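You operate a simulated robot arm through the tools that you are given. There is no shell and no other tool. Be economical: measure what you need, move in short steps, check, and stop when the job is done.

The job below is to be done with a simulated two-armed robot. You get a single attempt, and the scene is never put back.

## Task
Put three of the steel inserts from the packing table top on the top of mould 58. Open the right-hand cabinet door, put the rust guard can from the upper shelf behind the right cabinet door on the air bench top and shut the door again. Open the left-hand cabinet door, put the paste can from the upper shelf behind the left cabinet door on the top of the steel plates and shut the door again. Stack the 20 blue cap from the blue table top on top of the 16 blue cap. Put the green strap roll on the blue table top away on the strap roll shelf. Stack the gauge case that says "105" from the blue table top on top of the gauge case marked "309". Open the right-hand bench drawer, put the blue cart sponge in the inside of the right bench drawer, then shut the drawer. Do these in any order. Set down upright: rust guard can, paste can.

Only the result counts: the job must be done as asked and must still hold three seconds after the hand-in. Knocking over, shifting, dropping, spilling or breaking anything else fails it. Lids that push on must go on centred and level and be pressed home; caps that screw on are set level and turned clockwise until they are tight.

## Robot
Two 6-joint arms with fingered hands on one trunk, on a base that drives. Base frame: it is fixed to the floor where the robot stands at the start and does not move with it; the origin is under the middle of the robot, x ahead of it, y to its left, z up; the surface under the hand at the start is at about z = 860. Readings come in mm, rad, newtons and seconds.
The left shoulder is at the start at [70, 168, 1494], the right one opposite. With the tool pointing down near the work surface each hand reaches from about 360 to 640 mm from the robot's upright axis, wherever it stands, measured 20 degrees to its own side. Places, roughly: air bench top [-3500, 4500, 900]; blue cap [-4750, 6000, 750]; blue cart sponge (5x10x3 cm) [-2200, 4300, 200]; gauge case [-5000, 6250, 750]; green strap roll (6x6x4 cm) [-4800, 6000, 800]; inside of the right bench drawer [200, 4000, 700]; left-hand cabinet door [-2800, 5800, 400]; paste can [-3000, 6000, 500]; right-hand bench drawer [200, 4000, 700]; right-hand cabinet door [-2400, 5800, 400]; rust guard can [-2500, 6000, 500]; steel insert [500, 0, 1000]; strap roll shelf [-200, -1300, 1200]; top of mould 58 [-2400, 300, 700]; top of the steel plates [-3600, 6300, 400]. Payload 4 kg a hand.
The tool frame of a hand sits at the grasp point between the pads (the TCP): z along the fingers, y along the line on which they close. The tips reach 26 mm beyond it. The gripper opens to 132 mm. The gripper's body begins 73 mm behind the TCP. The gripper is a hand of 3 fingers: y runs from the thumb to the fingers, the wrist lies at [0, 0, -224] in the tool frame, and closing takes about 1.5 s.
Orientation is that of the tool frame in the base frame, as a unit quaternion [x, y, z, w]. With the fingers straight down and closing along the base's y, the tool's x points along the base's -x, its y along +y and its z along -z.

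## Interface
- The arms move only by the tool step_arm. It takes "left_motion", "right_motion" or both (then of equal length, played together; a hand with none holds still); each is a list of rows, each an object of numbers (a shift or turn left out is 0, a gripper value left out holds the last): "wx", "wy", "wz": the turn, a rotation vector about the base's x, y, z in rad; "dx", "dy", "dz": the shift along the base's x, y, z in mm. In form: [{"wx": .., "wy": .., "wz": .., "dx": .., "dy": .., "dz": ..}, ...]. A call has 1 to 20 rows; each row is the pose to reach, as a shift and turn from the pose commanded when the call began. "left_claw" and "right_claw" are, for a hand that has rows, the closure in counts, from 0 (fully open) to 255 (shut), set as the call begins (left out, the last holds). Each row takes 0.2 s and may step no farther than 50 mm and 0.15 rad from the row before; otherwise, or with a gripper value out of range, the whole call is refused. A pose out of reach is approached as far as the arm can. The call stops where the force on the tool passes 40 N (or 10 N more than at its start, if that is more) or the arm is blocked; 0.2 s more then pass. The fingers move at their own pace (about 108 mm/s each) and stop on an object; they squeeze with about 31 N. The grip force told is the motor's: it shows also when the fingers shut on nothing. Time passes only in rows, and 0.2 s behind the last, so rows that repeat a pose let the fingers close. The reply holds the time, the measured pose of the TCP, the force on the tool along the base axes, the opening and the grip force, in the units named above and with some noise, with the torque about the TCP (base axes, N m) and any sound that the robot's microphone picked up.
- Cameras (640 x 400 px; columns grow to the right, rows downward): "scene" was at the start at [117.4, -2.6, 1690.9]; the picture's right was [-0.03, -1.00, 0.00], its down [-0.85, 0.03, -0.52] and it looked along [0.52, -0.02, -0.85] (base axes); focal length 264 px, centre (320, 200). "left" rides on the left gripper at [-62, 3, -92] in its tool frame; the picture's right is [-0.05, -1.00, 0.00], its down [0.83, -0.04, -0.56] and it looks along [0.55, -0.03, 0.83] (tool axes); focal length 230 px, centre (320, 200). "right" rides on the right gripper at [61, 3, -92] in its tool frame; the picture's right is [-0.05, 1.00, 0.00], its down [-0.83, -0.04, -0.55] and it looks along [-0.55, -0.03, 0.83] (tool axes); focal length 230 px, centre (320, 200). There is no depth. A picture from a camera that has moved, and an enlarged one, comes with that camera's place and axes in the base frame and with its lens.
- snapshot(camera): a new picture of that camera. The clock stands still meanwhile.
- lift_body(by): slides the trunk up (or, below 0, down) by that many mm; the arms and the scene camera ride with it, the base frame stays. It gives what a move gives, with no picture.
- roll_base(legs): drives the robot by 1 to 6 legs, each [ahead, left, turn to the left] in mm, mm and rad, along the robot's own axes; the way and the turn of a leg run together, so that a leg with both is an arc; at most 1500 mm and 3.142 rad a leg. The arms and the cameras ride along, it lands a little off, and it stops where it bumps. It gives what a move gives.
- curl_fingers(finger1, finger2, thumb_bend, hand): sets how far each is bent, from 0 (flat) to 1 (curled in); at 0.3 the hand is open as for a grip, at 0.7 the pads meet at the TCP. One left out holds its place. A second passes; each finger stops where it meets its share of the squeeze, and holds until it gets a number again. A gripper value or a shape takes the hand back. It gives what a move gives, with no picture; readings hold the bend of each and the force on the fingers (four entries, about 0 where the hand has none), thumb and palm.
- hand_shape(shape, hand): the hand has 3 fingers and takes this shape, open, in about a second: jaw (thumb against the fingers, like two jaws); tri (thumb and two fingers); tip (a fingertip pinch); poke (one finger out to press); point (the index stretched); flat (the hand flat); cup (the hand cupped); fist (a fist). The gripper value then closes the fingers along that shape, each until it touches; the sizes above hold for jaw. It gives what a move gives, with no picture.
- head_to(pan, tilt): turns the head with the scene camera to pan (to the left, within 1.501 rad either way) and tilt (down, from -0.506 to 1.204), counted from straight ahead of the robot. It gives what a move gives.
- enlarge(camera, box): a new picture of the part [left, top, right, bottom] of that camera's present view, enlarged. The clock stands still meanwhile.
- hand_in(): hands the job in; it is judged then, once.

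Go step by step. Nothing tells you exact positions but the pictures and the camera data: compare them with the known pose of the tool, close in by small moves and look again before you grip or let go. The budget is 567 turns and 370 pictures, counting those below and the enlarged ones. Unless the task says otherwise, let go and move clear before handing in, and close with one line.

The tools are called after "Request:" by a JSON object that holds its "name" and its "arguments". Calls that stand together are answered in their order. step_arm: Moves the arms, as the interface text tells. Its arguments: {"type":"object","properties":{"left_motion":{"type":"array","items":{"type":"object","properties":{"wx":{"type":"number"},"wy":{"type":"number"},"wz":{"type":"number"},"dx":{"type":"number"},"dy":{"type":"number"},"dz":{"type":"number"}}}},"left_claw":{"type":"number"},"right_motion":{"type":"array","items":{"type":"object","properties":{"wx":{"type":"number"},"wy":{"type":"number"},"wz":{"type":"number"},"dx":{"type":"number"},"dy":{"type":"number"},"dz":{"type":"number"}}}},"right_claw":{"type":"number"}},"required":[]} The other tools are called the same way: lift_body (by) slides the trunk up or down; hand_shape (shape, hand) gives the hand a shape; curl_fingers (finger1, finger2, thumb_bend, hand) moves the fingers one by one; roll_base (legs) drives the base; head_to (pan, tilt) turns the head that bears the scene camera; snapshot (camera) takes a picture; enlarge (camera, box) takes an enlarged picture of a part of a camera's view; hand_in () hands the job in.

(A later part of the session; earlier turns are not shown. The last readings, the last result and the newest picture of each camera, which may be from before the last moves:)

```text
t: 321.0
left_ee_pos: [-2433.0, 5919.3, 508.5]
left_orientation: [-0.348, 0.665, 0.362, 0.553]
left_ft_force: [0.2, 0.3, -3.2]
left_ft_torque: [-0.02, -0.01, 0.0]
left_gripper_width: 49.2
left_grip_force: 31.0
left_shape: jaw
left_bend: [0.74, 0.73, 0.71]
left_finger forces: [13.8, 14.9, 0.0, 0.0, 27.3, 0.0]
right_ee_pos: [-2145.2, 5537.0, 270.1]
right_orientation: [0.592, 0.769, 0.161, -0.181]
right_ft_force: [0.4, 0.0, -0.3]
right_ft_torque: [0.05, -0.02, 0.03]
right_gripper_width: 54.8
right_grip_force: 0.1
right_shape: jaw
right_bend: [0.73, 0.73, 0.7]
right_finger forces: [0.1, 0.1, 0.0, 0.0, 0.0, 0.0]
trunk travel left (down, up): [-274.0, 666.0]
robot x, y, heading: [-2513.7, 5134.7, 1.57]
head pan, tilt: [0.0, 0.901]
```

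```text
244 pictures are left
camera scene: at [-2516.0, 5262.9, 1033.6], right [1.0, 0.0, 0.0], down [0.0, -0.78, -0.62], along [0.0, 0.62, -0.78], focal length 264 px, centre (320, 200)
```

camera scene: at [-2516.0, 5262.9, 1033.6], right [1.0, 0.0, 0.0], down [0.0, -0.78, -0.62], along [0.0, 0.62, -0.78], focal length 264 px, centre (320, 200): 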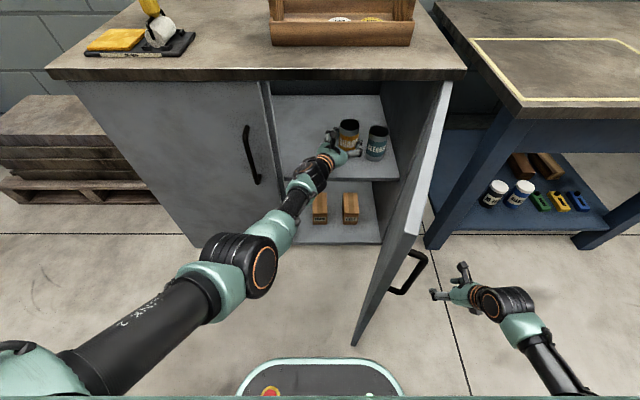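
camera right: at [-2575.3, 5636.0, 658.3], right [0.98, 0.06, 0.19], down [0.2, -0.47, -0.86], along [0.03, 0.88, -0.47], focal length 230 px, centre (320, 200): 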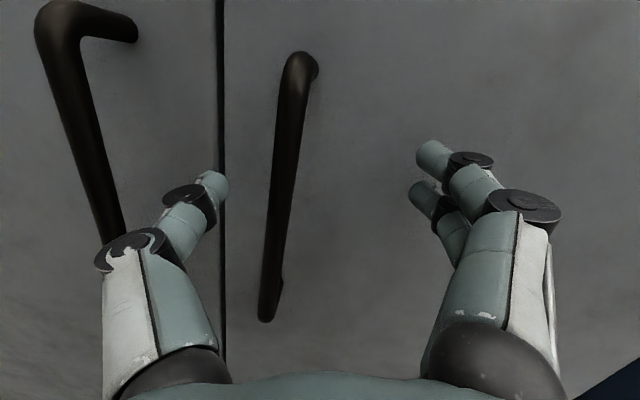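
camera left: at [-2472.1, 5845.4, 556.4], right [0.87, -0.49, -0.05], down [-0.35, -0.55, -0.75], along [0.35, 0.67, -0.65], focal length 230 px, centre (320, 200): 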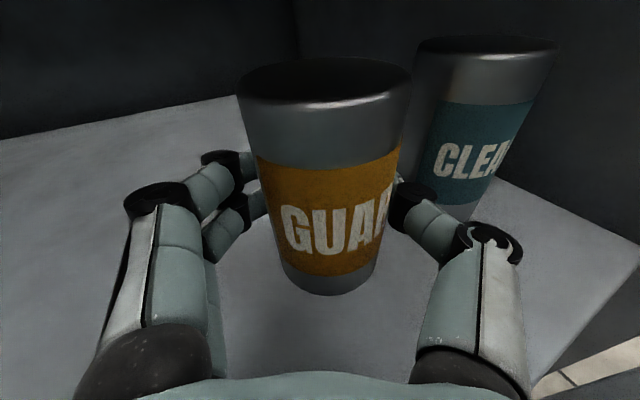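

Can lifted; the door stays open by itself now. Back out along the approach line.

Request:
{"name": "roll_base", "arguments": {"legs": [[-140, 66, 0]]}}

Request:
{"name": "step_arm", "arguments": {"left_motion": [{"dx": -18, "dy": -40}, {"dx": -36, "dy": -80}, {"dx": -50, "dy": -120}]}}

Request:
{"name": "snapshot", "arguments": {"camera": "scene"}}

```text
t: 322.4
left_ee_pos: [-2495.8, 5778.8, 509.4]
left_orientation: [-0.346, 0.665, 0.361, 0.554]
left_ft_force: [-0.5, 0.1, -2.7]
left_ft_torque: [0.04, 0.02, 0.0]
left_gripper_width: 49.0
left_grip_force: 30.9
left_shape: jaw
left_bend: [0.74, 0.73, 0.71]
left_finger forces: [13.6, 15.0, 0.0, 0.0, 27.3, 0.1]
right_ee_pos: [-2210.0, 5396.3, 271.0]
right_orientation: [0.593, 0.768, 0.162, -0.18]
right_ft_force: [0.7, 0.6, 0.2]
right_ft_torque: [-0.03, -0.01, 0.01]
right_gripper_width: 54.7
right_grip_force: 0.1
right_shape: jaw
right_bend: [0.73, 0.73, 0.7]
right_finger forces: [0.0, 0.0, 0.1, 0.1, 0.0, 0.1]
trunk travel left (down, up): [-274.0, 666.0]
robot x, y, heading: [-2582.0, 4994.1, 1.57]
head pan, tilt: [0.0, 0.901]
```

```text
t: 323.2
left_ee_pos: [-2624.3, 5719.6, 463.2]
left_orientation: [-0.315, 0.684, 0.428, 0.5]
left_ft_force: [0.9, 0.3, -2.4]
left_ft_torque: [0.0, 0.01, 0.01]
left_gripper_width: 49.0
left_grip_force: 30.9
left_shape: jaw
left_bend: [0.74, 0.73, 0.72]
left_finger forces: [13.4, 15.0, 0.0, 0.1, 28.1, 0.1]
left hand out of reach, approached as far as the arm can: row 1, 2, 3
right_ee_pos: [-2210.2, 5396.7, 269.4]
right_orientation: [0.592, 0.769, 0.16, -0.18]
right_ft_force: [-0.6, -0.5, 0.1]
right_ft_torque: [0.01, -0.03, -0.02]
right_gripper_width: 54.6
right_grip_force: 0.1
right_shape: jaw
right_bend: [0.73, 0.73, 0.7]
right_finger forces: [0.1, 0.0, 0.0, 0.0, 0.0, 0.1]
trunk travel left (down, up): [-274.0, 666.0]
robot x, y, heading: [-2578.6, 4996.9, 1.567]
head pan, tilt: [0.0, 0.901]
stopped in row 3 (left hand): the arm was blocked; the commanded pose is now the measured one
```

```text
243 pictures are left
camera scene: at [-2580.6, 5122.0, 1033.7], right [1.0, 0.0, 0.0], down [0.0, -0.78, -0.62], along [0.0, 0.62, -0.78], focal length 264 px, centre (320, 200)
```

scene: 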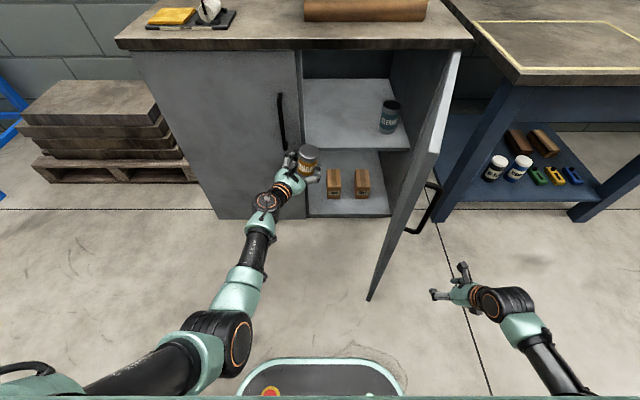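

The can is out of the cabinet. Bring the left arm back and level it.

Request:
{"name": "step_arm", "arguments": {"left_motion": [{"dx": 10, "dy": -40, "dz": 10}, {"dx": 10, "dy": -80, "dz": 20}, {"dx": 0, "dy": -120, "dz": 30}, {"dx": -10, "dy": -160, "dz": 40}]}}

Request:
{"name": "snapshot", "arguments": {"camera": "scene"}}

```text
t: 324.1
left_ee_pos: [-2662.5, 5574.5, 441.4]
left_orientation: [-0.264, 0.718, 0.457, 0.455]
left_ft_force: [-0.2, -0.9, -2.5]
left_ft_torque: [0.01, 0.02, 0.01]
left_gripper_width: 48.5
left_grip_force: 31.2
left_shape: jaw
left_bend: [0.74, 0.73, 0.72]
left_finger forces: [12.4, 14.6, 0.0, 0.1, 27.8, 0.0]
left hand out of reach, approached as far as the arm can: row 1, 2, 3, 4
right_ee_pos: [-2209.3, 5396.1, 270.4]
right_orientation: [0.593, 0.768, 0.162, -0.18]
right_ft_force: [0.8, 0.2, -0.6]
right_ft_torque: [0.0, -0.02, 0.06]
right_gripper_width: 54.8
right_grip_force: 0.1
right_shape: jaw
right_bend: [0.73, 0.73, 0.7]
right_finger forces: [0.1, 0.0, 0.0, 0.0, 0.1, 0.1]
trunk travel left (down, up): [-274.0, 666.0]
robot x, y, heading: [-2579.3, 4997.3, 1.574]
head pan, tilt: [0.0, 0.901]
stopped in row 4 (left hand): the arm was blocked; the commanded pose is now the measured one
```

```text
242 pictures are left
camera scene: at [-2580.7, 5122.1, 1033.6], right [1.0, 0.0, 0.0], down [0.0, -0.78, -0.62], along [0.0, 0.62, -0.78], focal length 264 px, centre (320, 200)
```

scene: 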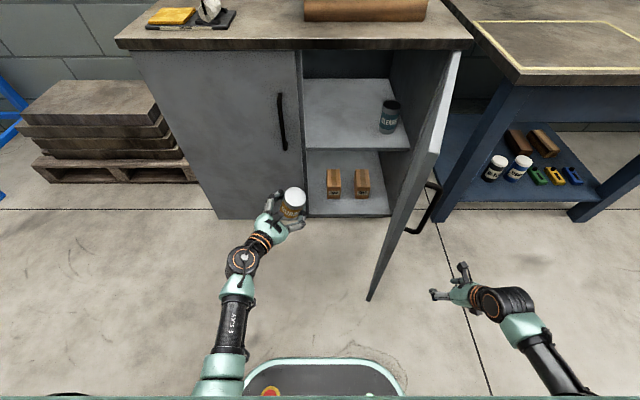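

Now close the right door by nudging its outer face with the right hand.

Request:
{"name": "step_arm", "arguments": {"right_motion": [{"dy": 40, "dz": 15}, {"dy": 80, "dz": 30}, {"dy": 120, "dz": 40}, {"dx": -45, "dy": 125, "dz": 40}, {"dx": -90, "dy": 130, "dz": 40}, {"dx": -130, "dy": 135, "dz": 40}, {"dx": -170, "dy": 140, "dz": 40}], "right_claw": 255}}

Request:
{"name": "snapshot", "arguments": {"camera": "scene"}}

```text
t: 325.7
left_ee_pos: [-2662.9, 5574.1, 441.0]
left_orientation: [-0.264, 0.717, 0.457, 0.455]
left_ft_force: [-0.5, 0.6, -2.2]
left_ft_torque: [0.01, 0.02, 0.0]
left_gripper_width: 48.2
left_grip_force: 31.0
left_shape: jaw
left_bend: [0.74, 0.73, 0.72]
left_finger forces: [12.2, 14.7, 0.0, 0.1, 27.7, 0.0]
right_ee_pos: [-2383.3, 5535.8, 310.1]
right_orientation: [0.593, 0.768, 0.162, -0.18]
right_ft_force: [0.1, 0.9, -0.4]
right_ft_torque: [-0.01, 0.03, -0.01]
right_gripper_width: 0.3
right_grip_force: 31.2
right_shape: jaw
right_bend: [0.67, 0.67, 0.74]
right_finger forces: [0.0, 0.0, 0.0, 0.0, 0.1, 0.0]
trunk travel left (down, up): [-274.0, 666.0]
robot x, y, heading: [-2580.3, 4992.9, 1.572]
head pan, tilt: [0.0, 0.901]
```

```text
241 pictures are left
camera scene: at [-2580.9, 5121.9, 1033.6], right [1.0, 0.0, 0.0], down [0.0, -0.78, -0.62], along [0.0, 0.62, -0.78], focal length 264 px, centre (320, 200)
```

scene: 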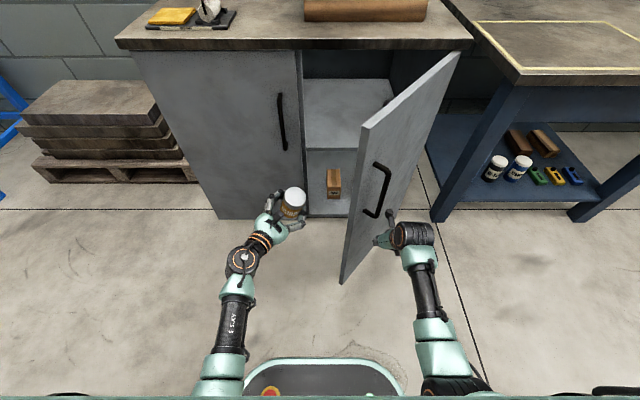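

Request:
{"name": "step_arm", "arguments": {"right_motion": [{"dx": -25, "dy": 30}, {"dx": -50, "dy": 60}, {"dx": -70, "dy": 95}, {"dx": -85, "dy": 130}]}}

Request:
{"name": "snapshot", "arguments": {"camera": "scene"}}

```text
t: 326.7
left_ee_pos: [-2661.8, 5575.3, 442.3]
left_orientation: [-0.264, 0.717, 0.458, 0.455]
left_ft_force: [-0.3, 0.3, -2.4]
left_ft_torque: [-0.01, 0.03, -0.01]
left_gripper_width: 48.1
left_grip_force: 30.8
left_shape: jaw
left_bend: [0.74, 0.73, 0.72]
left_finger forces: [12.2, 14.6, 0.0, 0.0, 27.7, 0.1]
right_ee_pos: [-2464.2, 5665.5, 310.5]
right_orientation: [0.593, 0.768, 0.163, -0.18]
right_ft_force: [0.4, -0.2, -0.1]
right_ft_torque: [-0.01, 0.01, -0.01]
right_gripper_width: 0.0
right_grip_force: 31.2
right_shape: jaw
right_bend: [0.68, 0.67, 0.74]
right_finger forces: [0.1, 0.0, 0.0, 0.0, 0.0, 0.1]
trunk travel left (down, up): [-274.0, 666.0]
robot x, y, heading: [-2578.6, 4998.1, 1.573]
head pan, tilt: [0.0, 0.901]
```

```text
240 pictures are left
camera scene: at [-2580.9, 5122.1, 1033.6], right [1.0, 0.0, 0.0], down [0.0, -0.78, -0.62], along [0.0, 0.62, -0.78], focal length 264 px, centre (320, 200)
```

scene: 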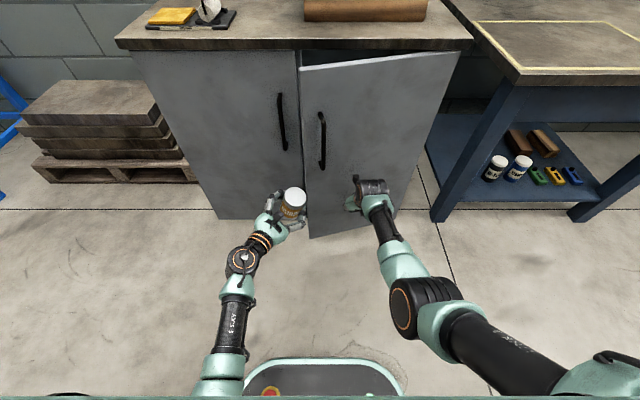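

Request:
{"name": "step_arm", "arguments": {"right_motion": [{"dx": -5, "dy": 35}, {"dx": -8, "dy": 70}, {"dx": -8, "dy": 90}]}}

Request:
{"name": "snapshot", "arguments": {"camera": "scene"}}

```text
t: 327.5
left_ee_pos: [-2662.9, 5574.6, 441.3]
left_orientation: [-0.263, 0.718, 0.457, 0.455]
left_ft_force: [-0.6, 0.1, -2.6]
left_ft_torque: [0.02, 0.0, -0.01]
left_gripper_width: 48.1
left_grip_force: 30.8
left_shape: jaw
left_bend: [0.74, 0.73, 0.72]
left_finger forces: [12.0, 14.6, 0.0, 0.1, 27.6, 0.1]
right_ee_pos: [-2467.1, 5715.4, 315.6]
right_orientation: [0.592, 0.769, 0.162, -0.179]
right_ft_force: [0.9, -0.4, 0.3]
right_ft_torque: [-0.03, -0.01, -0.04]
right_gripper_width: 0.0
right_grip_force: 31.6
right_shape: jaw
right_bend: [0.69, 0.67, 0.74]
right_finger forces: [0.0, 0.0, 0.1, 0.0, 0.1, 0.0]
right hand out of reach, approached as far as the arm can: row 2, 3
trunk travel left (down, up): [-274.0, 666.0]
robot x, y, heading: [-2582.8, 4992.4, 1.57]
head pan, tilt: [0.0, 0.901]
```

```text
239 pictures are left
camera scene: at [-2580.9, 5122.0, 1033.7], right [1.0, 0.0, 0.0], down [0.0, -0.78, -0.62], along [0.0, 0.62, -0.78], focal length 264 px, centre (320, 200)
```

scene: 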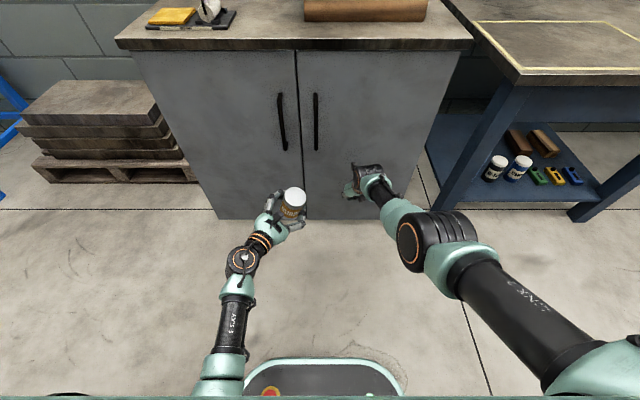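

The right door is shut. Withdraw the right hand and raise the trunk for a look toward the air bench.

Request:
{"name": "step_arm", "arguments": {"right_motion": [{"dy": -40, "dx": 10}, {"dy": -80, "dx": 20}, {"dy": -120, "dx": 30}, {"dy": -160, "dx": 40}, {"dy": -200, "dx": 50}]}}

Request:
{"name": "lift_body", "arguments": {"by": 400}}

Request:
{"name": "head_to", "arguments": {"pan": 1.5, "tilt": 0.6}}

Request:
{"name": "snapshot", "arguments": {"camera": "scene"}}

```text
t: 328.7
left_ee_pos: [-2663.2, 5574.1, 441.8]
left_orientation: [-0.264, 0.717, 0.458, 0.455]
left_ft_force: [-0.3, 0.2, -2.6]
left_ft_torque: [0.02, 0.0, -0.01]
left_gripper_width: 48.1
left_grip_force: 31.0
left_shape: jaw
left_bend: [0.74, 0.73, 0.72]
left_finger forces: [12.0, 14.6, 0.1, 0.0, 27.4, 0.0]
right_ee_pos: [-2417.9, 5513.5, 314.4]
right_orientation: [0.592, 0.769, 0.162, -0.18]
right_ft_force: [0.3, 0.7, 0.7]
right_ft_torque: [-0.03, 0.01, 0.01]
right_gripper_width: 0.2
right_grip_force: 31.1
right_shape: jaw
right_bend: [0.69, 0.67, 0.74]
right_finger forces: [0.0, 0.0, 0.1, 0.0, 0.1, 0.0]
trunk travel left (down, up): [-274.0, 666.0]
robot x, y, heading: [-2575.4, 4995.1, 1.567]
head pan, tilt: [0.0, 0.901]
```

```text
t: 332.6
left_ee_pos: [-2662.3, 5576.4, 841.3]
left_orientation: [-0.265, 0.717, 0.457, 0.455]
left_ft_force: [0.5, -0.2, -2.5]
left_ft_torque: [0.0, -0.02, 0.02]
left_gripper_width: 47.9
left_grip_force: 31.2
left_shape: jaw
left_bend: [0.74, 0.73, 0.72]
left_finger forces: [11.9, 14.6, 0.0, 0.1, 27.3, 0.1]
right_ee_pos: [-2419.6, 5514.7, 713.8]
right_orientation: [0.593, 0.768, 0.162, -0.179]
right_ft_force: [0.3, 0.3, 0.3]
right_ft_torque: [0.0, 0.03, 0.01]
right_gripper_width: 0.1
right_grip_force: 31.4
right_shape: jaw
right_bend: [0.69, 0.67, 0.74]
right_finger forces: [0.0, 0.0, 0.0, 0.0, 0.0, 0.1]
trunk travel left (down, up): [-674.0, 266.0]
robot x, y, heading: [-2578.4, 4997.1, 1.572]
head pan, tilt: [0.0, 0.901]
```

```text
t: 334.1
left_ee_pos: [-2661.9, 5574.6, 841.5]
left_orientation: [-0.264, 0.717, 0.458, 0.455]
left_ft_force: [0.0, -1.1, -3.2]
left_ft_torque: [-0.03, 0.02, 0.05]
left_gripper_width: 47.9
left_grip_force: 31.2
left_shape: jaw
left_bend: [0.74, 0.73, 0.72]
left_finger forces: [11.9, 14.6, 0.0, 0.1, 27.3, 0.1]
right_ee_pos: [-2418.9, 5515.4, 712.8]
right_orientation: [0.592, 0.768, 0.162, -0.18]
right_ft_force: [0.0, 0.1, -0.7]
right_ft_torque: [0.03, 0.02, 0.01]
right_gripper_width: 0.0
right_grip_force: 30.9
right_shape: jaw
right_bend: [0.69, 0.67, 0.74]
right_finger forces: [0.1, 0.0, 0.0, 0.0, 0.0, 0.0]
trunk travel left (down, up): [-674.0, 266.0]
robot x, y, heading: [-2576.4, 4996.8, 1.572]
head pan, tilt: [1.499, 0.6]
```

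```text
238 pictures are left
camera scene: at [-2669.0, 5053.0, 1458.4], right [0.07, 1.0, 0.0], down [0.56, -0.04, -0.82], along [-0.82, 0.06, -0.57], focal length 264 px, centre (320, 200)
```

scene: 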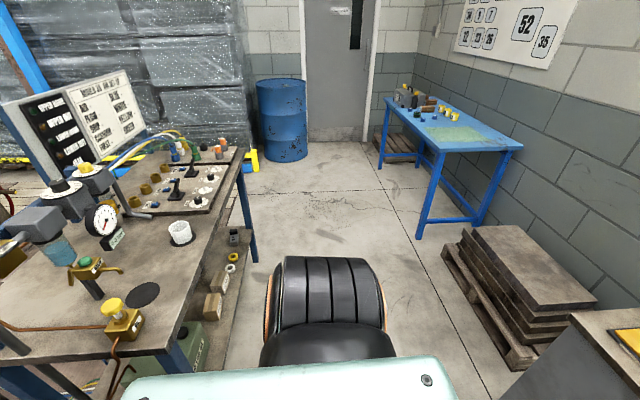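

The air bench's north edge is at y≈4815 with free space near (-3200, 4740). Raise the trunk, move into the open area, and turn round to face the bench.

Request:
{"name": "lift_body", "arguments": {"by": 250}}

Request:
{"name": "roll_base", "arguments": {"legs": [[200, 0, 0], [0, 1000, 0], [150, 0, 0], [0, 0, 1.57], [0, 0, 1.56]]}}

Request:
{"name": "head_to", "arguments": {"pan": 0.2, "tilt": 0.75}}

Request:
{"name": "snapshot", "arguments": {"camera": "scene"}}

```text
t: 336.7
left_ee_pos: [-2662.7, 5575.4, 1091.7]
left_orientation: [-0.265, 0.716, 0.458, 0.455]
left_ft_force: [-0.7, 0.1, -3.0]
left_ft_torque: [-0.02, -0.03, 0.02]
left_gripper_width: 48.0
left_grip_force: 31.6
left_shape: jaw
left_bend: [0.74, 0.73, 0.72]
left_finger forces: [11.7, 14.6, 0.0, 0.1, 27.1, 0.0]
right_ee_pos: [-2417.9, 5516.2, 963.6]
right_orientation: [0.593, 0.768, 0.162, -0.18]
right_ft_force: [0.0, 0.2, 0.5]
right_ft_torque: [0.02, 0.0, 0.01]
right_gripper_width: 0.0
right_grip_force: 31.6
right_shape: jaw
right_bend: [0.69, 0.67, 0.74]
right_finger forces: [0.0, 0.0, 0.1, 0.0, 0.0, 0.1]
trunk travel left (down, up): [-924.0, 16.0]
robot x, y, heading: [-2580.2, 4996.8, 1.577]
head pan, tilt: [1.499, 0.6]
```

```text
t: 351.7
left_ee_pos: [-3524.0, 4765.9, 1091.8]
left_orientation: [0.72, 0.256, -0.46, 0.453]
left_ft_force: [0.9, 0.3, -2.6]
left_ft_torque: [-0.02, 0.02, 0.0]
left_gripper_width: 47.3
left_grip_force: 31.3
left_shape: jaw
left_bend: [0.74, 0.73, 0.72]
left_finger forces: [11.3, 14.2, 0.1, 0.0, 26.7, 0.1]
right_ee_pos: [-3765.5, 4830.5, 962.8]
right_orientation: [0.762, -0.6, 0.178, 0.163]
right_ft_force: [-0.9, 0.1, 0.7]
right_ft_torque: [-0.01, 0.01, 0.03]
right_gripper_width: 0.0
right_grip_force: 30.7
right_shape: jaw
right_bend: [0.69, 0.67, 0.74]
right_finger forces: [0.0, 0.1, 0.0, 0.0, 0.0, 0.1]
trunk travel left (down, up): [-924.0, 16.0]
robot x, y, heading: [-3591.0, 5347.5, -1.594]
head pan, tilt: [1.499, 0.6]
```

```text
t: 353.2
left_ee_pos: [-3522.4, 4767.2, 1091.4]
left_orientation: [0.72, 0.256, -0.46, 0.452]
left_ft_force: [1.0, -0.1, -3.1]
left_ft_torque: [0.0, 0.0, -0.02]
left_gripper_width: 47.5
left_grip_force: 30.6
left_shape: jaw
left_bend: [0.74, 0.73, 0.72]
left_finger forces: [11.4, 14.2, 0.1, 0.0, 26.7, 0.0]
right_ee_pos: [-3766.7, 4831.9, 963.3]
right_orientation: [0.762, -0.601, 0.179, 0.164]
right_ft_force: [-0.4, -0.7, 0.6]
right_ft_torque: [0.01, 0.0, -0.01]
right_gripper_width: 0.2
right_grip_force: 30.4
right_shape: jaw
right_bend: [0.69, 0.67, 0.74]
right_finger forces: [0.1, 0.1, 0.1, 0.0, 0.1, 0.0]
trunk travel left (down, up): [-924.0, 16.0]
robot x, y, heading: [-3594.3, 5349.3, -1.594]
head pan, tilt: [0.201, 0.75]
```

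```text
237 pictures are left
camera scene: at [-3581.3, 5214.3, 1695.5], right [-0.98, -0.18, 0.0], down [-0.12, 0.67, -0.73], along [0.13, -0.72, -0.68], focal length 264 px, centre (320, 200)
```

scene: 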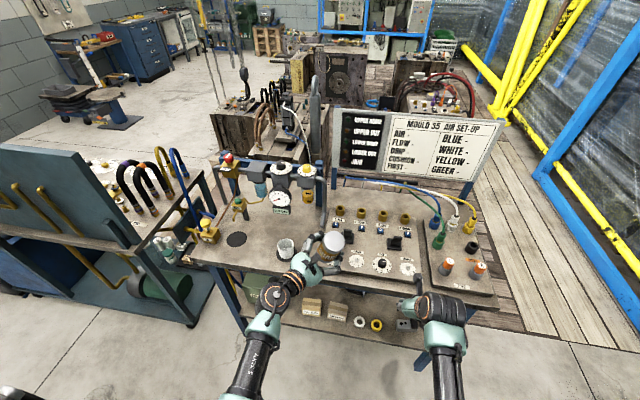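

The can is tilted in hand by ~19°. I level it first while hovering.

Request:
{"name": "step_arm", "arguments": {"left_motion": [{"wx": 0.04, "wy": 0.105, "dz": 10}, {"wx": 0.077, "wy": 0.21, "dz": 10}, {"wx": 0.115, "wy": 0.314, "dz": 10}]}}

Request:
{"name": "snapshot", "arguments": {"camera": "left"}}

```text
t: 354.0
left_ee_pos: [-3528.5, 4767.9, 1072.9]
left_orientation: [0.659, 0.347, -0.555, 0.371]
left_ft_force: [0.3, 0.3, -3.1]
left_ft_torque: [0.04, 0.03, 0.0]
left_gripper_width: 47.8
left_grip_force: 31.5
left_shape: jaw
left_bend: [0.74, 0.73, 0.72]
left_finger forces: [11.5, 14.6, 0.1, 0.1, 26.5, 0.0]
left hand out of reach, approached as far as the arm can: row 1, 2, 3
right_ee_pos: [-3766.1, 4830.3, 963.3]
right_orientation: [0.762, -0.601, 0.178, 0.164]
right_ft_force: [-0.4, 0.0, 0.0]
right_ft_torque: [-0.01, -0.03, -0.01]
right_gripper_width: 0.0
right_grip_force: 31.6
right_shape: jaw
right_bend: [0.69, 0.67, 0.74]
right_finger forces: [0.0, 0.0, 0.0, 0.0, 0.0, 0.0]
trunk travel left (down, up): [-924.0, 16.0]
robot x, y, heading: [-3595.7, 5344.5, -1.592]
head pan, tilt: [0.201, 0.75]
```

```text
236 pictures are left
camera left: at [-3491.0, 4844.0, 1143.6], right [-0.87, 0.48, -0.05], down [0.34, 0.54, -0.77], along [-0.34, -0.69, -0.64], focal length 230 px, centre (320, 200)
```

left: 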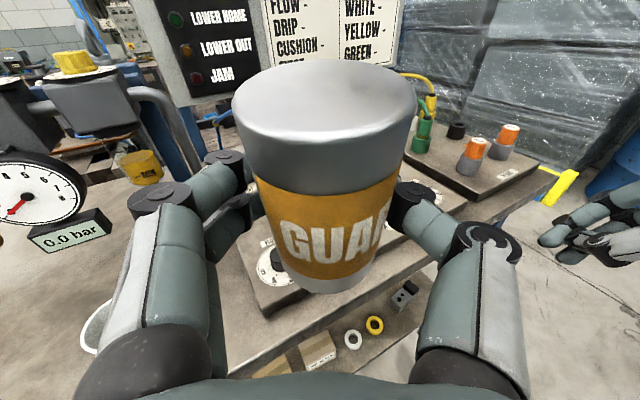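

Levelled. Raise the right hand for clearance and move the base so the can is over (-3260, 4690).

Request:
{"name": "step_arm", "arguments": {"right_motion": [{"dy": 40, "dz": 30}, {"dy": 80, "dz": 60}, {"dy": 110, "dz": 90}]}}

Request:
{"name": "roll_base", "arguments": {"legs": [[0, 268, 0.02], [70, 0, 0]]}}

Request:
{"name": "snapshot", "arguments": {"camera": "left"}}

Request:
{"name": "snapshot", "arguments": {"camera": "scene"}}

```text
t: 354.9
left_ee_pos: [-3528.9, 4768.5, 1072.5]
left_orientation: [0.66, 0.346, -0.555, 0.371]
left_ft_force: [0.8, 0.4, -3.2]
left_ft_torque: [0.03, -0.03, 0.03]
left_gripper_width: 47.9
left_grip_force: 30.9
left_shape: jaw
left_bend: [0.74, 0.73, 0.72]
left_finger forces: [11.5, 14.8, 0.0, 0.1, 26.4, 0.1]
right_ee_pos: [-3820.4, 4934.7, 1052.7]
right_orientation: [0.789, -0.562, 0.124, 0.217]
right_ft_force: [-0.5, -0.1, -0.6]
right_ft_torque: [0.0, 0.01, 0.01]
right_gripper_width: 0.0
right_grip_force: 31.0
right_shape: jaw
right_bend: [0.69, 0.67, 0.74]
right_finger forces: [0.1, 0.0, 0.0, 0.0, 0.0, 0.0]
trunk travel left (down, up): [-924.0, 16.0]
robot x, y, heading: [-3594.0, 5346.1, -1.594]
head pan, tilt: [0.201, 0.75]
stopped in row 3 (right hand): the arm was blocked; the commanded pose is now the measured one
```

```text
t: 357.4
left_ee_pos: [-3251.7, 4700.5, 1077.4]
left_orientation: [0.656, 0.349, -0.553, 0.377]
left_ft_force: [0.5, 1.5, -2.6]
left_ft_torque: [0.0, -0.03, 0.01]
left_gripper_width: 47.8
left_grip_force: 30.7
left_shape: jaw
left_bend: [0.74, 0.73, 0.72]
left_finger forces: [11.4, 14.6, 0.0, 0.1, 26.5, 0.0]
right_ee_pos: [-3545.2, 4861.5, 1055.7]
right_orientation: [0.791, -0.557, 0.128, 0.218]
right_ft_force: [-0.7, 0.0, 0.1]
right_ft_torque: [-0.02, -0.01, -0.03]
right_gripper_width: 0.3
right_grip_force: 30.9
right_shape: jaw
right_bend: [0.69, 0.67, 0.74]
right_finger forces: [0.1, 0.0, 0.0, 0.0, 0.0, 0.1]
trunk travel left (down, up): [-924.0, 16.0]
robot x, y, heading: [-3325.7, 5274.9, -1.581]
head pan, tilt: [0.201, 0.75]
```

```text
235 pictures are left
camera left: at [-3215.4, 4779.0, 1146.7], right [-0.88, 0.47, -0.06], down [0.34, 0.54, -0.77], along [-0.33, -0.7, -0.64], focal length 230 px, centre (320, 200)
```

left: 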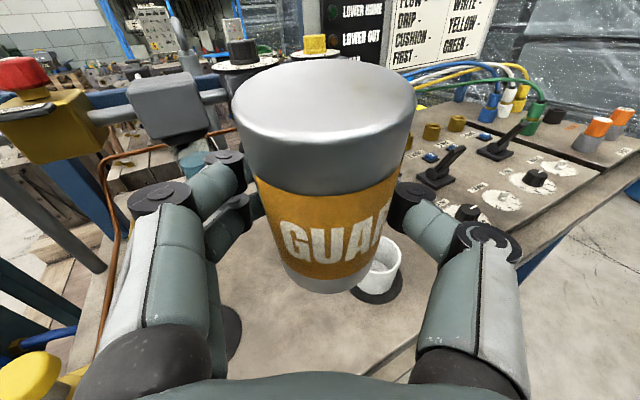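

```text
234 pictures are left
camera scene: at [-3310.9, 5151.1, 1696.4], right [-0.98, -0.19, 0.0], down [-0.13, 0.66, -0.74], along [0.14, -0.72, -0.68], focal length 264 px, centre (320, 200)
```

scene: 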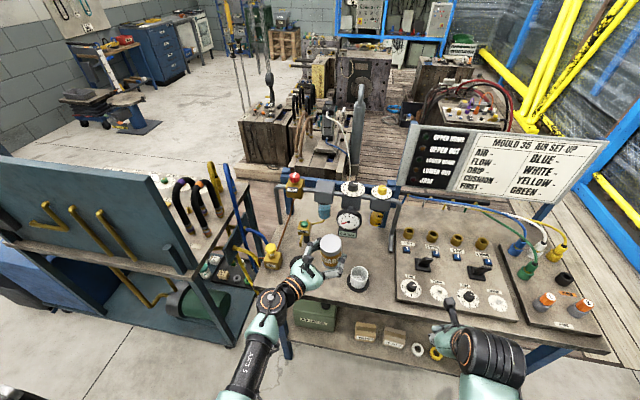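

Request:
{"name": "step_arm", "arguments": {"left_motion": [{"dx": 10, "dz": -30}, {"dx": 20, "dz": -60}, {"dx": 27, "dz": -85}]}}

Request:
{"name": "snapshot", "arguments": {"camera": "scene"}}

Request:
{"name": "snapshot", "arguments": {"camera": "left"}}

```text
t: 358.2
left_ee_pos: [-3223.8, 4693.7, 986.6]
left_orientation: [0.657, 0.352, -0.552, 0.374]
left_ft_force: [-0.2, -1.1, -1.7]
left_ft_torque: [0.01, -0.06, -0.01]
left_gripper_width: 47.5
left_grip_force: 30.9
left_shape: jaw
left_bend: [0.74, 0.73, 0.72]
left_finger forces: [11.4, 14.8, 0.0, 0.1, 26.5, 0.0]
right_ee_pos: [-3544.9, 4855.4, 1053.2]
right_orientation: [0.793, -0.556, 0.125, 0.215]
right_ft_force: [-0.6, -0.4, -0.2]
right_ft_torque: [0.03, -0.01, -0.02]
right_gripper_width: 0.0
right_grip_force: 31.5
right_shape: jaw
right_bend: [0.69, 0.67, 0.74]
right_finger forces: [0.0, 0.0, 0.1, 0.0, 0.1, 0.1]
trunk travel left (down, up): [-924.0, 16.0]
robot x, y, heading: [-3322.3, 5273.6, -1.572]
head pan, tilt: [0.201, 0.75]
```

```text
233 pictures are left
camera scene: at [-3309.4, 5137.5, 1695.2], right [-0.98, -0.19, 0.0], down [-0.13, 0.67, -0.73], along [0.14, -0.72, -0.68], focal length 264 px, centre (320, 200)
```

scene: 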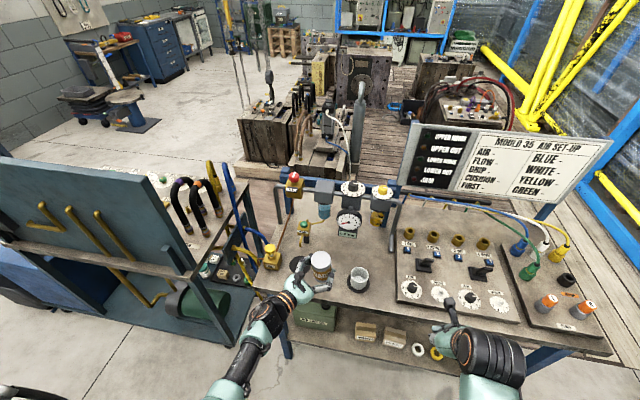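

```text
232 pictures are left
camera left: at [-3187.7, 4770.8, 1057.8], right [-0.88, 0.47, -0.05], down [0.34, 0.55, -0.76], along [-0.33, -0.69, -0.64], focal length 230 px, centre (320, 200)
```

left: 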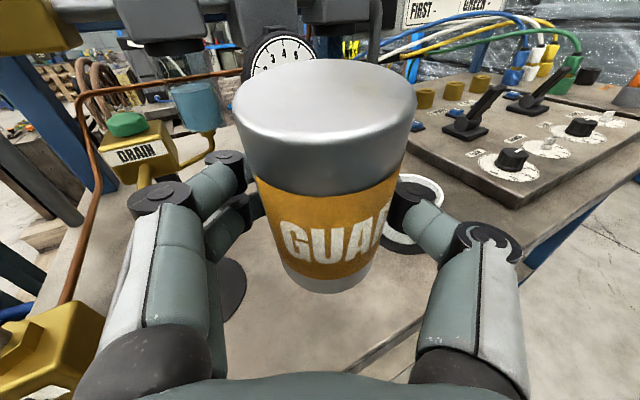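

Request:
{"name": "step_arm", "arguments": {"left_motion": [{"dz": -5}, {"dz": -10}, {"dz": -14}]}}

Request:
{"name": "step_arm", "arguments": {"left_motion": [{"dz": -4}, {"dz": -8}, {"dz": -12}]}}

```text
t: 359.0
left_ee_pos: [-3223.8, 4694.9, 973.2]
left_orientation: [0.657, 0.351, -0.552, 0.375]
left_ft_force: [0.3, -0.4, -2.7]
left_ft_torque: [-0.03, 0.02, -0.01]
left_gripper_width: 47.7
left_grip_force: 31.0
left_shape: jaw
left_bend: [0.74, 0.73, 0.72]
left_finger forces: [11.3, 14.8, 0.0, 0.1, 26.5, 0.0]
right_ee_pos: [-3544.5, 4856.1, 1053.9]
right_orientation: [0.793, -0.556, 0.125, 0.215]
right_ft_force: [-0.2, 0.3, -0.3]
right_ft_torque: [-0.01, 0.0, 0.01]
right_gripper_width: 0.0
right_grip_force: 30.7
right_shape: jaw
right_bend: [0.69, 0.67, 0.74]
right_finger forces: [0.0, 0.1, 0.0, 0.0, 0.0, 0.1]
trunk travel left (down, up): [-924.0, 16.0]
robot x, y, heading: [-3323.4, 5277.5, -1.583]
head pan, tilt: [0.201, 0.75]
```

```text
t: 359.8
left_ee_pos: [-3223.8, 4695.3, 962.1]
left_orientation: [0.657, 0.35, -0.553, 0.374]
left_ft_force: [0.2, 0.3, -2.6]
left_ft_torque: [-0.01, 0.0, 0.03]
left_gripper_width: 47.6
left_grip_force: 30.7
left_shape: jaw
left_bend: [0.74, 0.73, 0.72]
left_finger forces: [11.4, 14.8, 0.1, 0.0, 26.5, 0.1]
right_ee_pos: [-3545.0, 4857.3, 1052.9]
right_orientation: [0.793, -0.556, 0.126, 0.216]
right_ft_force: [0.2, -0.4, -0.4]
right_ft_torque: [-0.01, 0.0, 0.0]
right_gripper_width: 0.1
right_grip_force: 30.7
right_shape: jaw
right_bend: [0.69, 0.67, 0.74]
right_finger forces: [0.0, 0.0, 0.0, 0.0, 0.0, 0.0]
trunk travel left (down, up): [-924.0, 16.0]
robot x, y, heading: [-3327.6, 5274.3, -1.582]
head pan, tilt: [0.201, 0.75]
```

Request:
{"name": "step_arm", "arguments": {"left_motion": [{"dz": -4}, {"dz": -8}, {"dz": -12}]}}

Request:
{"name": "snapshot", "arguments": {"camera": "left"}}

```text
t: 360.6
left_ee_pos: [-3224.2, 4696.0, 949.6]
left_orientation: [0.657, 0.35, -0.552, 0.374]
left_ft_force: [0.9, -0.4, -2.7]
left_ft_torque: [0.03, 0.02, 0.03]
left_gripper_width: 47.7
left_grip_force: 30.9
left_shape: jaw
left_bend: [0.74, 0.73, 0.72]
left_finger forces: [11.3, 14.9, 0.1, 0.0, 26.4, 0.0]
right_ee_pos: [-3543.8, 4856.5, 1054.8]
right_orientation: [0.793, -0.556, 0.125, 0.215]
right_ft_force: [0.2, -0.8, -0.1]
right_ft_torque: [0.0, 0.02, 0.03]
right_gripper_width: 0.0
right_grip_force: 30.9
right_shape: jaw
right_bend: [0.69, 0.67, 0.74]
right_finger forces: [0.0, 0.0, 0.0, 0.1, 0.1, 0.0]
trunk travel left (down, up): [-924.0, 16.0]
robot x, y, heading: [-3326.5, 5273.4, -1.582]
head pan, tilt: [0.201, 0.75]
```

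```text
231 pictures are left
camera left: at [-3187.3, 4772.6, 1020.3], right [-0.88, 0.47, -0.05], down [0.34, 0.55, -0.77], along [-0.33, -0.69, -0.64], focal length 230 px, centre (320, 200)
```

left: 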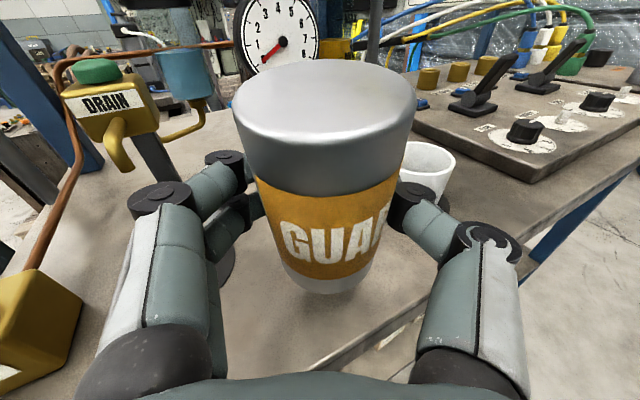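

Request:
{"name": "step_arm", "arguments": {"left_motion": [{"dz": -5}, {"dz": -10}, {"dz": -14}, {"dz": -18}]}}

Request:
{"name": "step_arm", "arguments": {"left_motion": [{"dz": -4}, {"dz": -8}, {"dz": -12}, {"dz": -16}]}}

Request:
{"name": "snapshot", "arguments": {"camera": "left"}}

```text
t: 361.6
left_ee_pos: [-3224.2, 4696.9, 931.8]
left_orientation: [0.657, 0.351, -0.552, 0.375]
left_ft_force: [-0.2, 0.1, -3.0]
left_ft_torque: [0.0, -0.01, 0.01]
left_gripper_width: 47.5
left_grip_force: 30.7
left_shape: jaw
left_bend: [0.74, 0.73, 0.72]
left_finger forces: [11.3, 14.8, 0.0, 0.0, 26.4, 0.0]
right_ee_pos: [-3545.4, 4857.0, 1055.3]
right_orientation: [0.792, -0.557, 0.125, 0.216]
right_ft_force: [-0.4, 0.6, -0.2]
right_ft_torque: [-0.02, 0.0, -0.01]
right_gripper_width: 0.0
right_grip_force: 31.4
right_shape: jaw
right_bend: [0.69, 0.67, 0.74]
right_finger forces: [0.0, 0.1, 0.1, 0.0, 0.1, 0.0]
trunk travel left (down, up): [-924.0, 16.0]
robot x, y, heading: [-3317.6, 5273.0, -1.576]
head pan, tilt: [0.201, 0.75]
```

```text
t: 362.6
left_ee_pos: [-3223.4, 4695.7, 914.4]
left_orientation: [0.657, 0.351, -0.553, 0.374]
left_ft_force: [-0.2, -0.4, -2.5]
left_ft_torque: [-0.05, -0.03, 0.0]
left_gripper_width: 47.7
left_grip_force: 30.8
left_shape: jaw
left_bend: [0.74, 0.73, 0.72]
left_finger forces: [11.3, 14.8, 0.1, 0.0, 26.4, 0.0]
right_ee_pos: [-3544.8, 4856.5, 1053.3]
right_orientation: [0.793, -0.556, 0.126, 0.216]
right_ft_force: [-1.2, -0.1, -0.8]
right_ft_torque: [0.0, -0.01, 0.0]
right_gripper_width: 0.3
right_grip_force: 31.1
right_shape: jaw
right_bend: [0.69, 0.67, 0.74]
right_finger forces: [0.0, 0.1, 0.0, 0.0, 0.0, 0.1]
trunk travel left (down, up): [-924.0, 16.0]
robot x, y, heading: [-3324.6, 5275.1, -1.575]
head pan, tilt: [0.201, 0.75]
```

```text
230 pictures are left
camera left: at [-3187.1, 4772.1, 985.9], right [-0.88, 0.47, -0.05], down [0.34, 0.55, -0.77], along [-0.33, -0.69, -0.64], focal length 230 px, centre (320, 200)
```

left: 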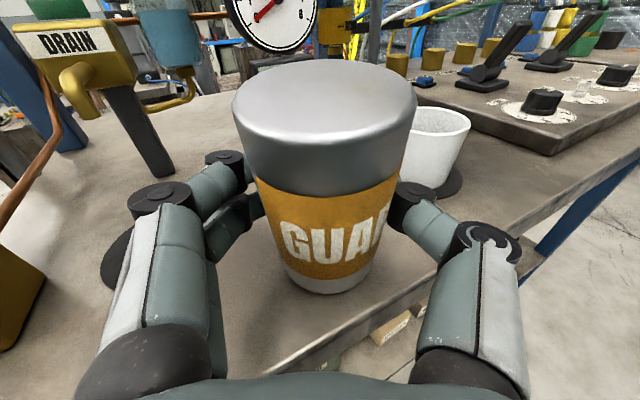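

The can would sit very near the bench's edge; move 35 mm further in and 8 mm east, then lower.

Request:
{"name": "step_arm", "arguments": {"left_motion": [{"dy": -18, "dx": 4}, {"dy": -36, "dx": 8}]}}

Request:
{"name": "step_arm", "arguments": {"left_motion": [{"dz": -3}, {"dz": -6}, {"dz": -9}, {"dz": -12}]}}

Request:
{"name": "snapshot", "arguments": {"camera": "left"}}

```text
t: 363.2
left_ee_pos: [-3215.2, 4658.8, 913.5]
left_orientation: [0.659, 0.352, -0.551, 0.373]
left_ft_force: [0.7, -0.4, -3.0]
left_ft_torque: [-0.01, 0.02, 0.01]
left_gripper_width: 47.4
left_grip_force: 30.9
left_shape: jaw
left_bend: [0.74, 0.73, 0.72]
left_finger forces: [11.6, 14.6, 0.0, 0.0, 26.6, 0.0]
right_ee_pos: [-3543.6, 4854.6, 1051.5]
right_orientation: [0.793, -0.557, 0.124, 0.215]
right_ft_force: [0.1, -1.2, 0.4]
right_ft_torque: [0.03, 0.0, -0.01]
right_gripper_width: 0.0
right_grip_force: 31.0
right_shape: jaw
right_bend: [0.69, 0.67, 0.74]
right_finger forces: [0.0, 0.0, 0.1, 0.0, 0.0, 0.0]
trunk travel left (down, up): [-924.0, 16.0]
robot x, y, heading: [-3325.6, 5275.4, -1.58]
head pan, tilt: [0.201, 0.75]
```

```text
t: 364.2
left_ee_pos: [-3215.4, 4660.4, 916.1]
left_orientation: [0.657, 0.35, -0.553, 0.374]
left_ft_force: [0.1, 0.3, -2.6]
left_ft_torque: [0.0, 0.04, 0.01]
left_gripper_width: 47.8
left_grip_force: 31.0
left_shape: jaw
left_bend: [0.74, 0.73, 0.72]
left_finger forces: [11.6, 14.7, 0.0, 0.0, 26.7, 0.0]
left hand out of reach, approached as far as the arm can: row 1, 2, 3, 4
right_ee_pos: [-3543.6, 4856.7, 1054.5]
right_orientation: [0.793, -0.556, 0.126, 0.216]
right_ft_force: [0.2, -0.7, 0.7]
right_ft_torque: [0.01, 0.02, 0.0]
right_gripper_width: 0.2
right_grip_force: 30.7
right_shape: jaw
right_bend: [0.69, 0.67, 0.74]
right_finger forces: [0.0, 0.0, 0.0, 0.1, 0.0, 0.0]
trunk travel left (down, up): [-924.0, 16.0]
robot x, y, heading: [-3321.9, 5273.7, -1.581]
head pan, tilt: [0.201, 0.75]
```

```text
229 pictures are left
camera left: at [-3178.0, 4737.8, 986.6], right [-0.88, 0.47, -0.05], down [0.34, 0.55, -0.77], along [-0.33, -0.69, -0.64], focal length 230 px, centre (320, 200)
```

left: 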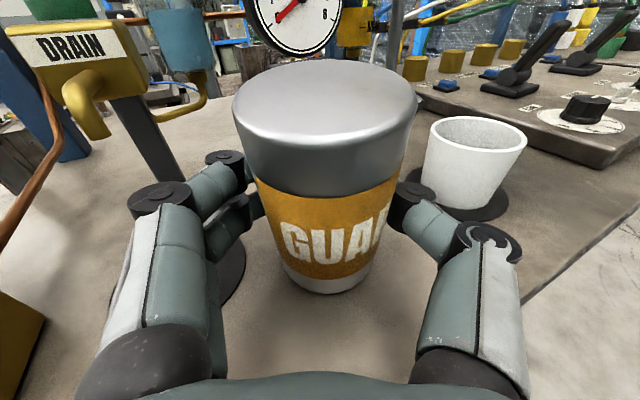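

At arm's limit; lower with the trunk in small steps.

Request:
{"name": "lift_body", "arguments": {"by": -6}}

Request:
{"name": "lift_body", "arguments": {"by": -6}}

```text
t: 364.8
left_ee_pos: [-3214.4, 4659.1, 911.0]
left_orientation: [0.656, 0.35, -0.553, 0.375]
left_ft_force: [-0.7, -0.6, 1.4]
left_ft_torque: [-0.01, -0.02, -0.02]
left_gripper_width: 47.6
left_grip_force: 30.8
left_shape: jaw
left_bend: [0.74, 0.73, 0.72]
left_finger forces: [13.4, 14.5, 0.1, 0.1, 26.8, 0.0]
right_ee_pos: [-3545.1, 4858.7, 1048.3]
right_orientation: [0.792, -0.557, 0.126, 0.215]
right_ft_force: [0.5, -0.3, -0.2]
right_ft_torque: [0.03, -0.02, 0.02]
right_gripper_width: 0.0
right_grip_force: 31.2
right_shape: jaw
right_bend: [0.69, 0.67, 0.74]
right_finger forces: [0.1, 0.1, 0.1, 0.0, 0.0, 0.0]
trunk travel left (down, up): [-918.0, 22.0]
robot x, y, heading: [-3324.2, 5272.8, -1.577]
head pan, tilt: [0.201, 0.75]
```

```text
t: 365.3
left_ee_pos: [-3216.0, 4659.8, 907.0]
left_orientation: [0.655, 0.35, -0.554, 0.376]
left_ft_force: [-1.0, -4.7, 10.7]
left_ft_torque: [0.16, 0.14, 0.04]
left_gripper_width: 47.3
left_grip_force: 30.9
left_shape: jaw
left_bend: [0.73, 0.74, 0.72]
left_finger forces: [15.3, 15.4, 0.1, 0.0, 27.9, 0.0]
right_ee_pos: [-3545.0, 4857.2, 1041.5]
right_orientation: [0.792, -0.556, 0.126, 0.216]
right_ft_force: [0.3, 0.1, -0.2]
right_ft_torque: [0.01, 0.0, -0.01]
right_gripper_width: 0.0
right_grip_force: 30.9
right_shape: jaw
right_bend: [0.69, 0.67, 0.74]
right_finger forces: [0.0, 0.0, 0.0, 0.0, 0.0, 0.0]
trunk travel left (down, up): [-912.0, 28.0]
robot x, y, heading: [-3324.7, 5273.0, -1.579]
head pan, tilt: [0.201, 0.75]
```

Contact. Ease up 2 mm, open slightly and back straight away.

Request:
{"name": "lift_body", "arguments": {"by": 3}}

Request:
{"name": "curl_fingers", "arguments": {"hand": "left", "finger1": 0.66, "finger2": 0.66, "thumb_bend": 0.64}}

Request:
{"name": "snapshot", "arguments": {"camera": "left"}}

```text
t: 365.8
left_ee_pos: [-3215.4, 4661.1, 906.7]
left_orientation: [0.656, 0.351, -0.553, 0.374]
left_ft_force: [-1.3, -3.3, 7.8]
left_ft_torque: [0.14, 0.12, 0.1]
left_gripper_width: 47.0
left_grip_force: 30.7
left_shape: jaw
left_bend: [0.73, 0.74, 0.72]
left_finger forces: [14.4, 15.3, 0.0, 0.0, 27.8, 0.1]
right_ee_pos: [-3543.9, 4856.6, 1044.4]
right_orientation: [0.793, -0.556, 0.126, 0.215]
right_ft_force: [-0.2, 1.2, 0.5]
right_ft_torque: [-0.03, -0.02, 0.0]
right_gripper_width: 0.1
right_grip_force: 31.4
right_shape: jaw
right_bend: [0.69, 0.67, 0.74]
right_finger forces: [0.0, 0.0, 0.0, 0.1, 0.0, 0.1]
trunk travel left (down, up): [-915.0, 25.0]
robot x, y, heading: [-3321.5, 5273.8, -1.579]
head pan, tilt: [0.201, 0.75]
```

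```text
t: 366.8
left_ee_pos: [-3213.4, 4661.7, 907.1]
left_orientation: [0.657, 0.351, -0.552, 0.375]
left_ft_force: [0.8, 1.3, 0.8]
left_ft_torque: [0.13, 0.02, -0.04]
left_gripper_width: 51.9
left_grip_force: 14.4
left_shape: fingers
left_bend: [0.57, 0.59, 0.6]
left_finger forces: [8.4, 7.0, 0.0, 0.1, 14.2, 0.0]
right_ee_pos: [-3542.8, 4858.4, 1046.2]
right_orientation: [0.793, -0.556, 0.126, 0.216]
right_ft_force: [0.3, 0.3, 0.2]
right_ft_torque: [-0.01, -0.02, -0.01]
right_gripper_width: 0.2
right_grip_force: 30.7
right_shape: jaw
right_bend: [0.69, 0.67, 0.74]
right_finger forces: [0.1, 0.0, 0.1, 0.0, 0.0, 0.1]
trunk travel left (down, up): [-915.0, 25.0]
robot x, y, heading: [-3323.1, 5273.2, -1.577]
head pan, tilt: [0.201, 0.75]
```

```text
228 pictures are left
camera left: at [-3178.0, 4738.3, 977.3], right [-0.88, 0.47, -0.05], down [0.34, 0.55, -0.76], along [-0.33, -0.69, -0.64], focal length 230 px, centre (320, 200)
```

left: 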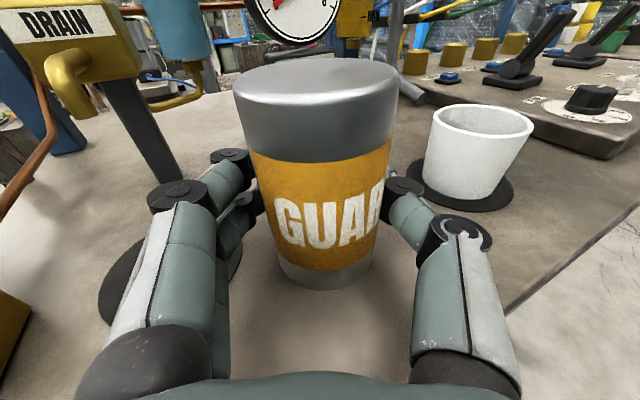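

Still touching; open somewhat more.

Request:
{"name": "curl_fingers", "arguments": {"hand": "left", "finger1": 0.5, "finger2": 0.5, "thumb_bend": 0.53}}

Request:
{"name": "snapshot", "arguments": {"camera": "left"}}

```text
t: 367.8
left_ee_pos: [-3215.0, 4661.4, 907.1]
left_orientation: [0.657, 0.35, -0.552, 0.374]
left_ft_force: [-0.2, 0.1, -0.1]
left_ft_torque: [-0.03, 0.02, 0.0]
left_gripper_width: 62.2
left_grip_force: 0.0
left_shape: fingers
left_bend: [0.5, 0.5, 0.53]
left_finger forces: [0.1, 0.0, 0.1, 0.0, 0.1, 0.0]
right_ee_pos: [-3543.9, 4857.4, 1044.4]
right_orientation: [0.793, -0.555, 0.126, 0.216]
right_ft_force: [0.7, -0.4, 0.1]
right_ft_torque: [-0.02, -0.02, 0.03]
right_gripper_width: 0.0
right_grip_force: 31.2
right_shape: jaw
right_bend: [0.69, 0.67, 0.74]
right_finger forces: [0.1, 0.0, 0.1, 0.0, 0.0, 0.1]
trunk travel left (down, up): [-915.0, 25.0]
robot x, y, heading: [-3323.5, 5270.2, -1.586]
head pan, tilt: [0.201, 0.75]
```

```text
227 pictures are left
camera left: at [-3178.2, 4737.6, 977.7], right [-0.88, 0.47, -0.05], down [0.34, 0.55, -0.77], along [-0.33, -0.69, -0.64], focal length 230 px, centre (320, 200)
```

left: 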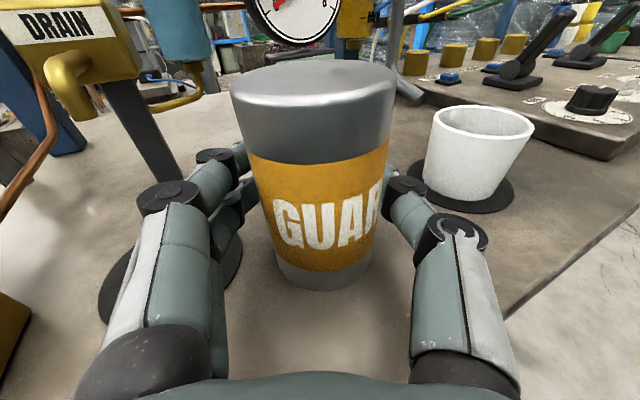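

Released; the can stands. Back away along the hand's axis.

Request:
{"name": "roll_base", "arguments": {"legs": [[-110, 50, 0]]}}

Request:
{"name": "snapshot", "arguments": {"camera": "left"}}

```text
t: 369.1
left_ee_pos: [-3165.0, 4770.9, 905.8]
left_orientation: [0.657, 0.351, -0.553, 0.374]
left_ft_force: [-0.1, -0.3, -0.7]
left_ft_torque: [0.0, 0.0, -0.02]
left_gripper_width: 62.9
left_grip_force: 0.1
left_shape: fingers
left_bend: [0.5, 0.5, 0.53]
left_finger forces: [0.1, 0.0, 0.0, 0.1, 0.0, 0.1]
right_ee_pos: [-3495.8, 4965.6, 1044.0]
right_orientation: [0.793, -0.557, 0.125, 0.215]
right_ft_force: [-0.2, -0.1, -0.6]
right_ft_torque: [0.0, 0.01, 0.01]
right_gripper_width: 0.3
right_grip_force: 31.1
right_shape: jaw
right_bend: [0.69, 0.67, 0.74]
right_finger forces: [0.0, 0.0, 0.1, 0.0, 0.0, 0.0]
trunk travel left (down, up): [-915.0, 25.0]
robot x, y, heading: [-3276.0, 5383.2, -1.579]
head pan, tilt: [0.201, 0.75]
```

```text
226 pictures are left
camera left: at [-3129.3, 4846.4, 977.0], right [-0.88, 0.47, -0.05], down [0.34, 0.55, -0.76], along [-0.33, -0.69, -0.64], focal length 230 px, centre (320, 200)
```

left: 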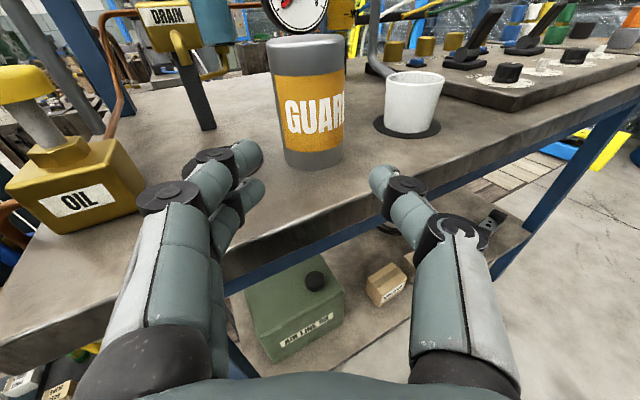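

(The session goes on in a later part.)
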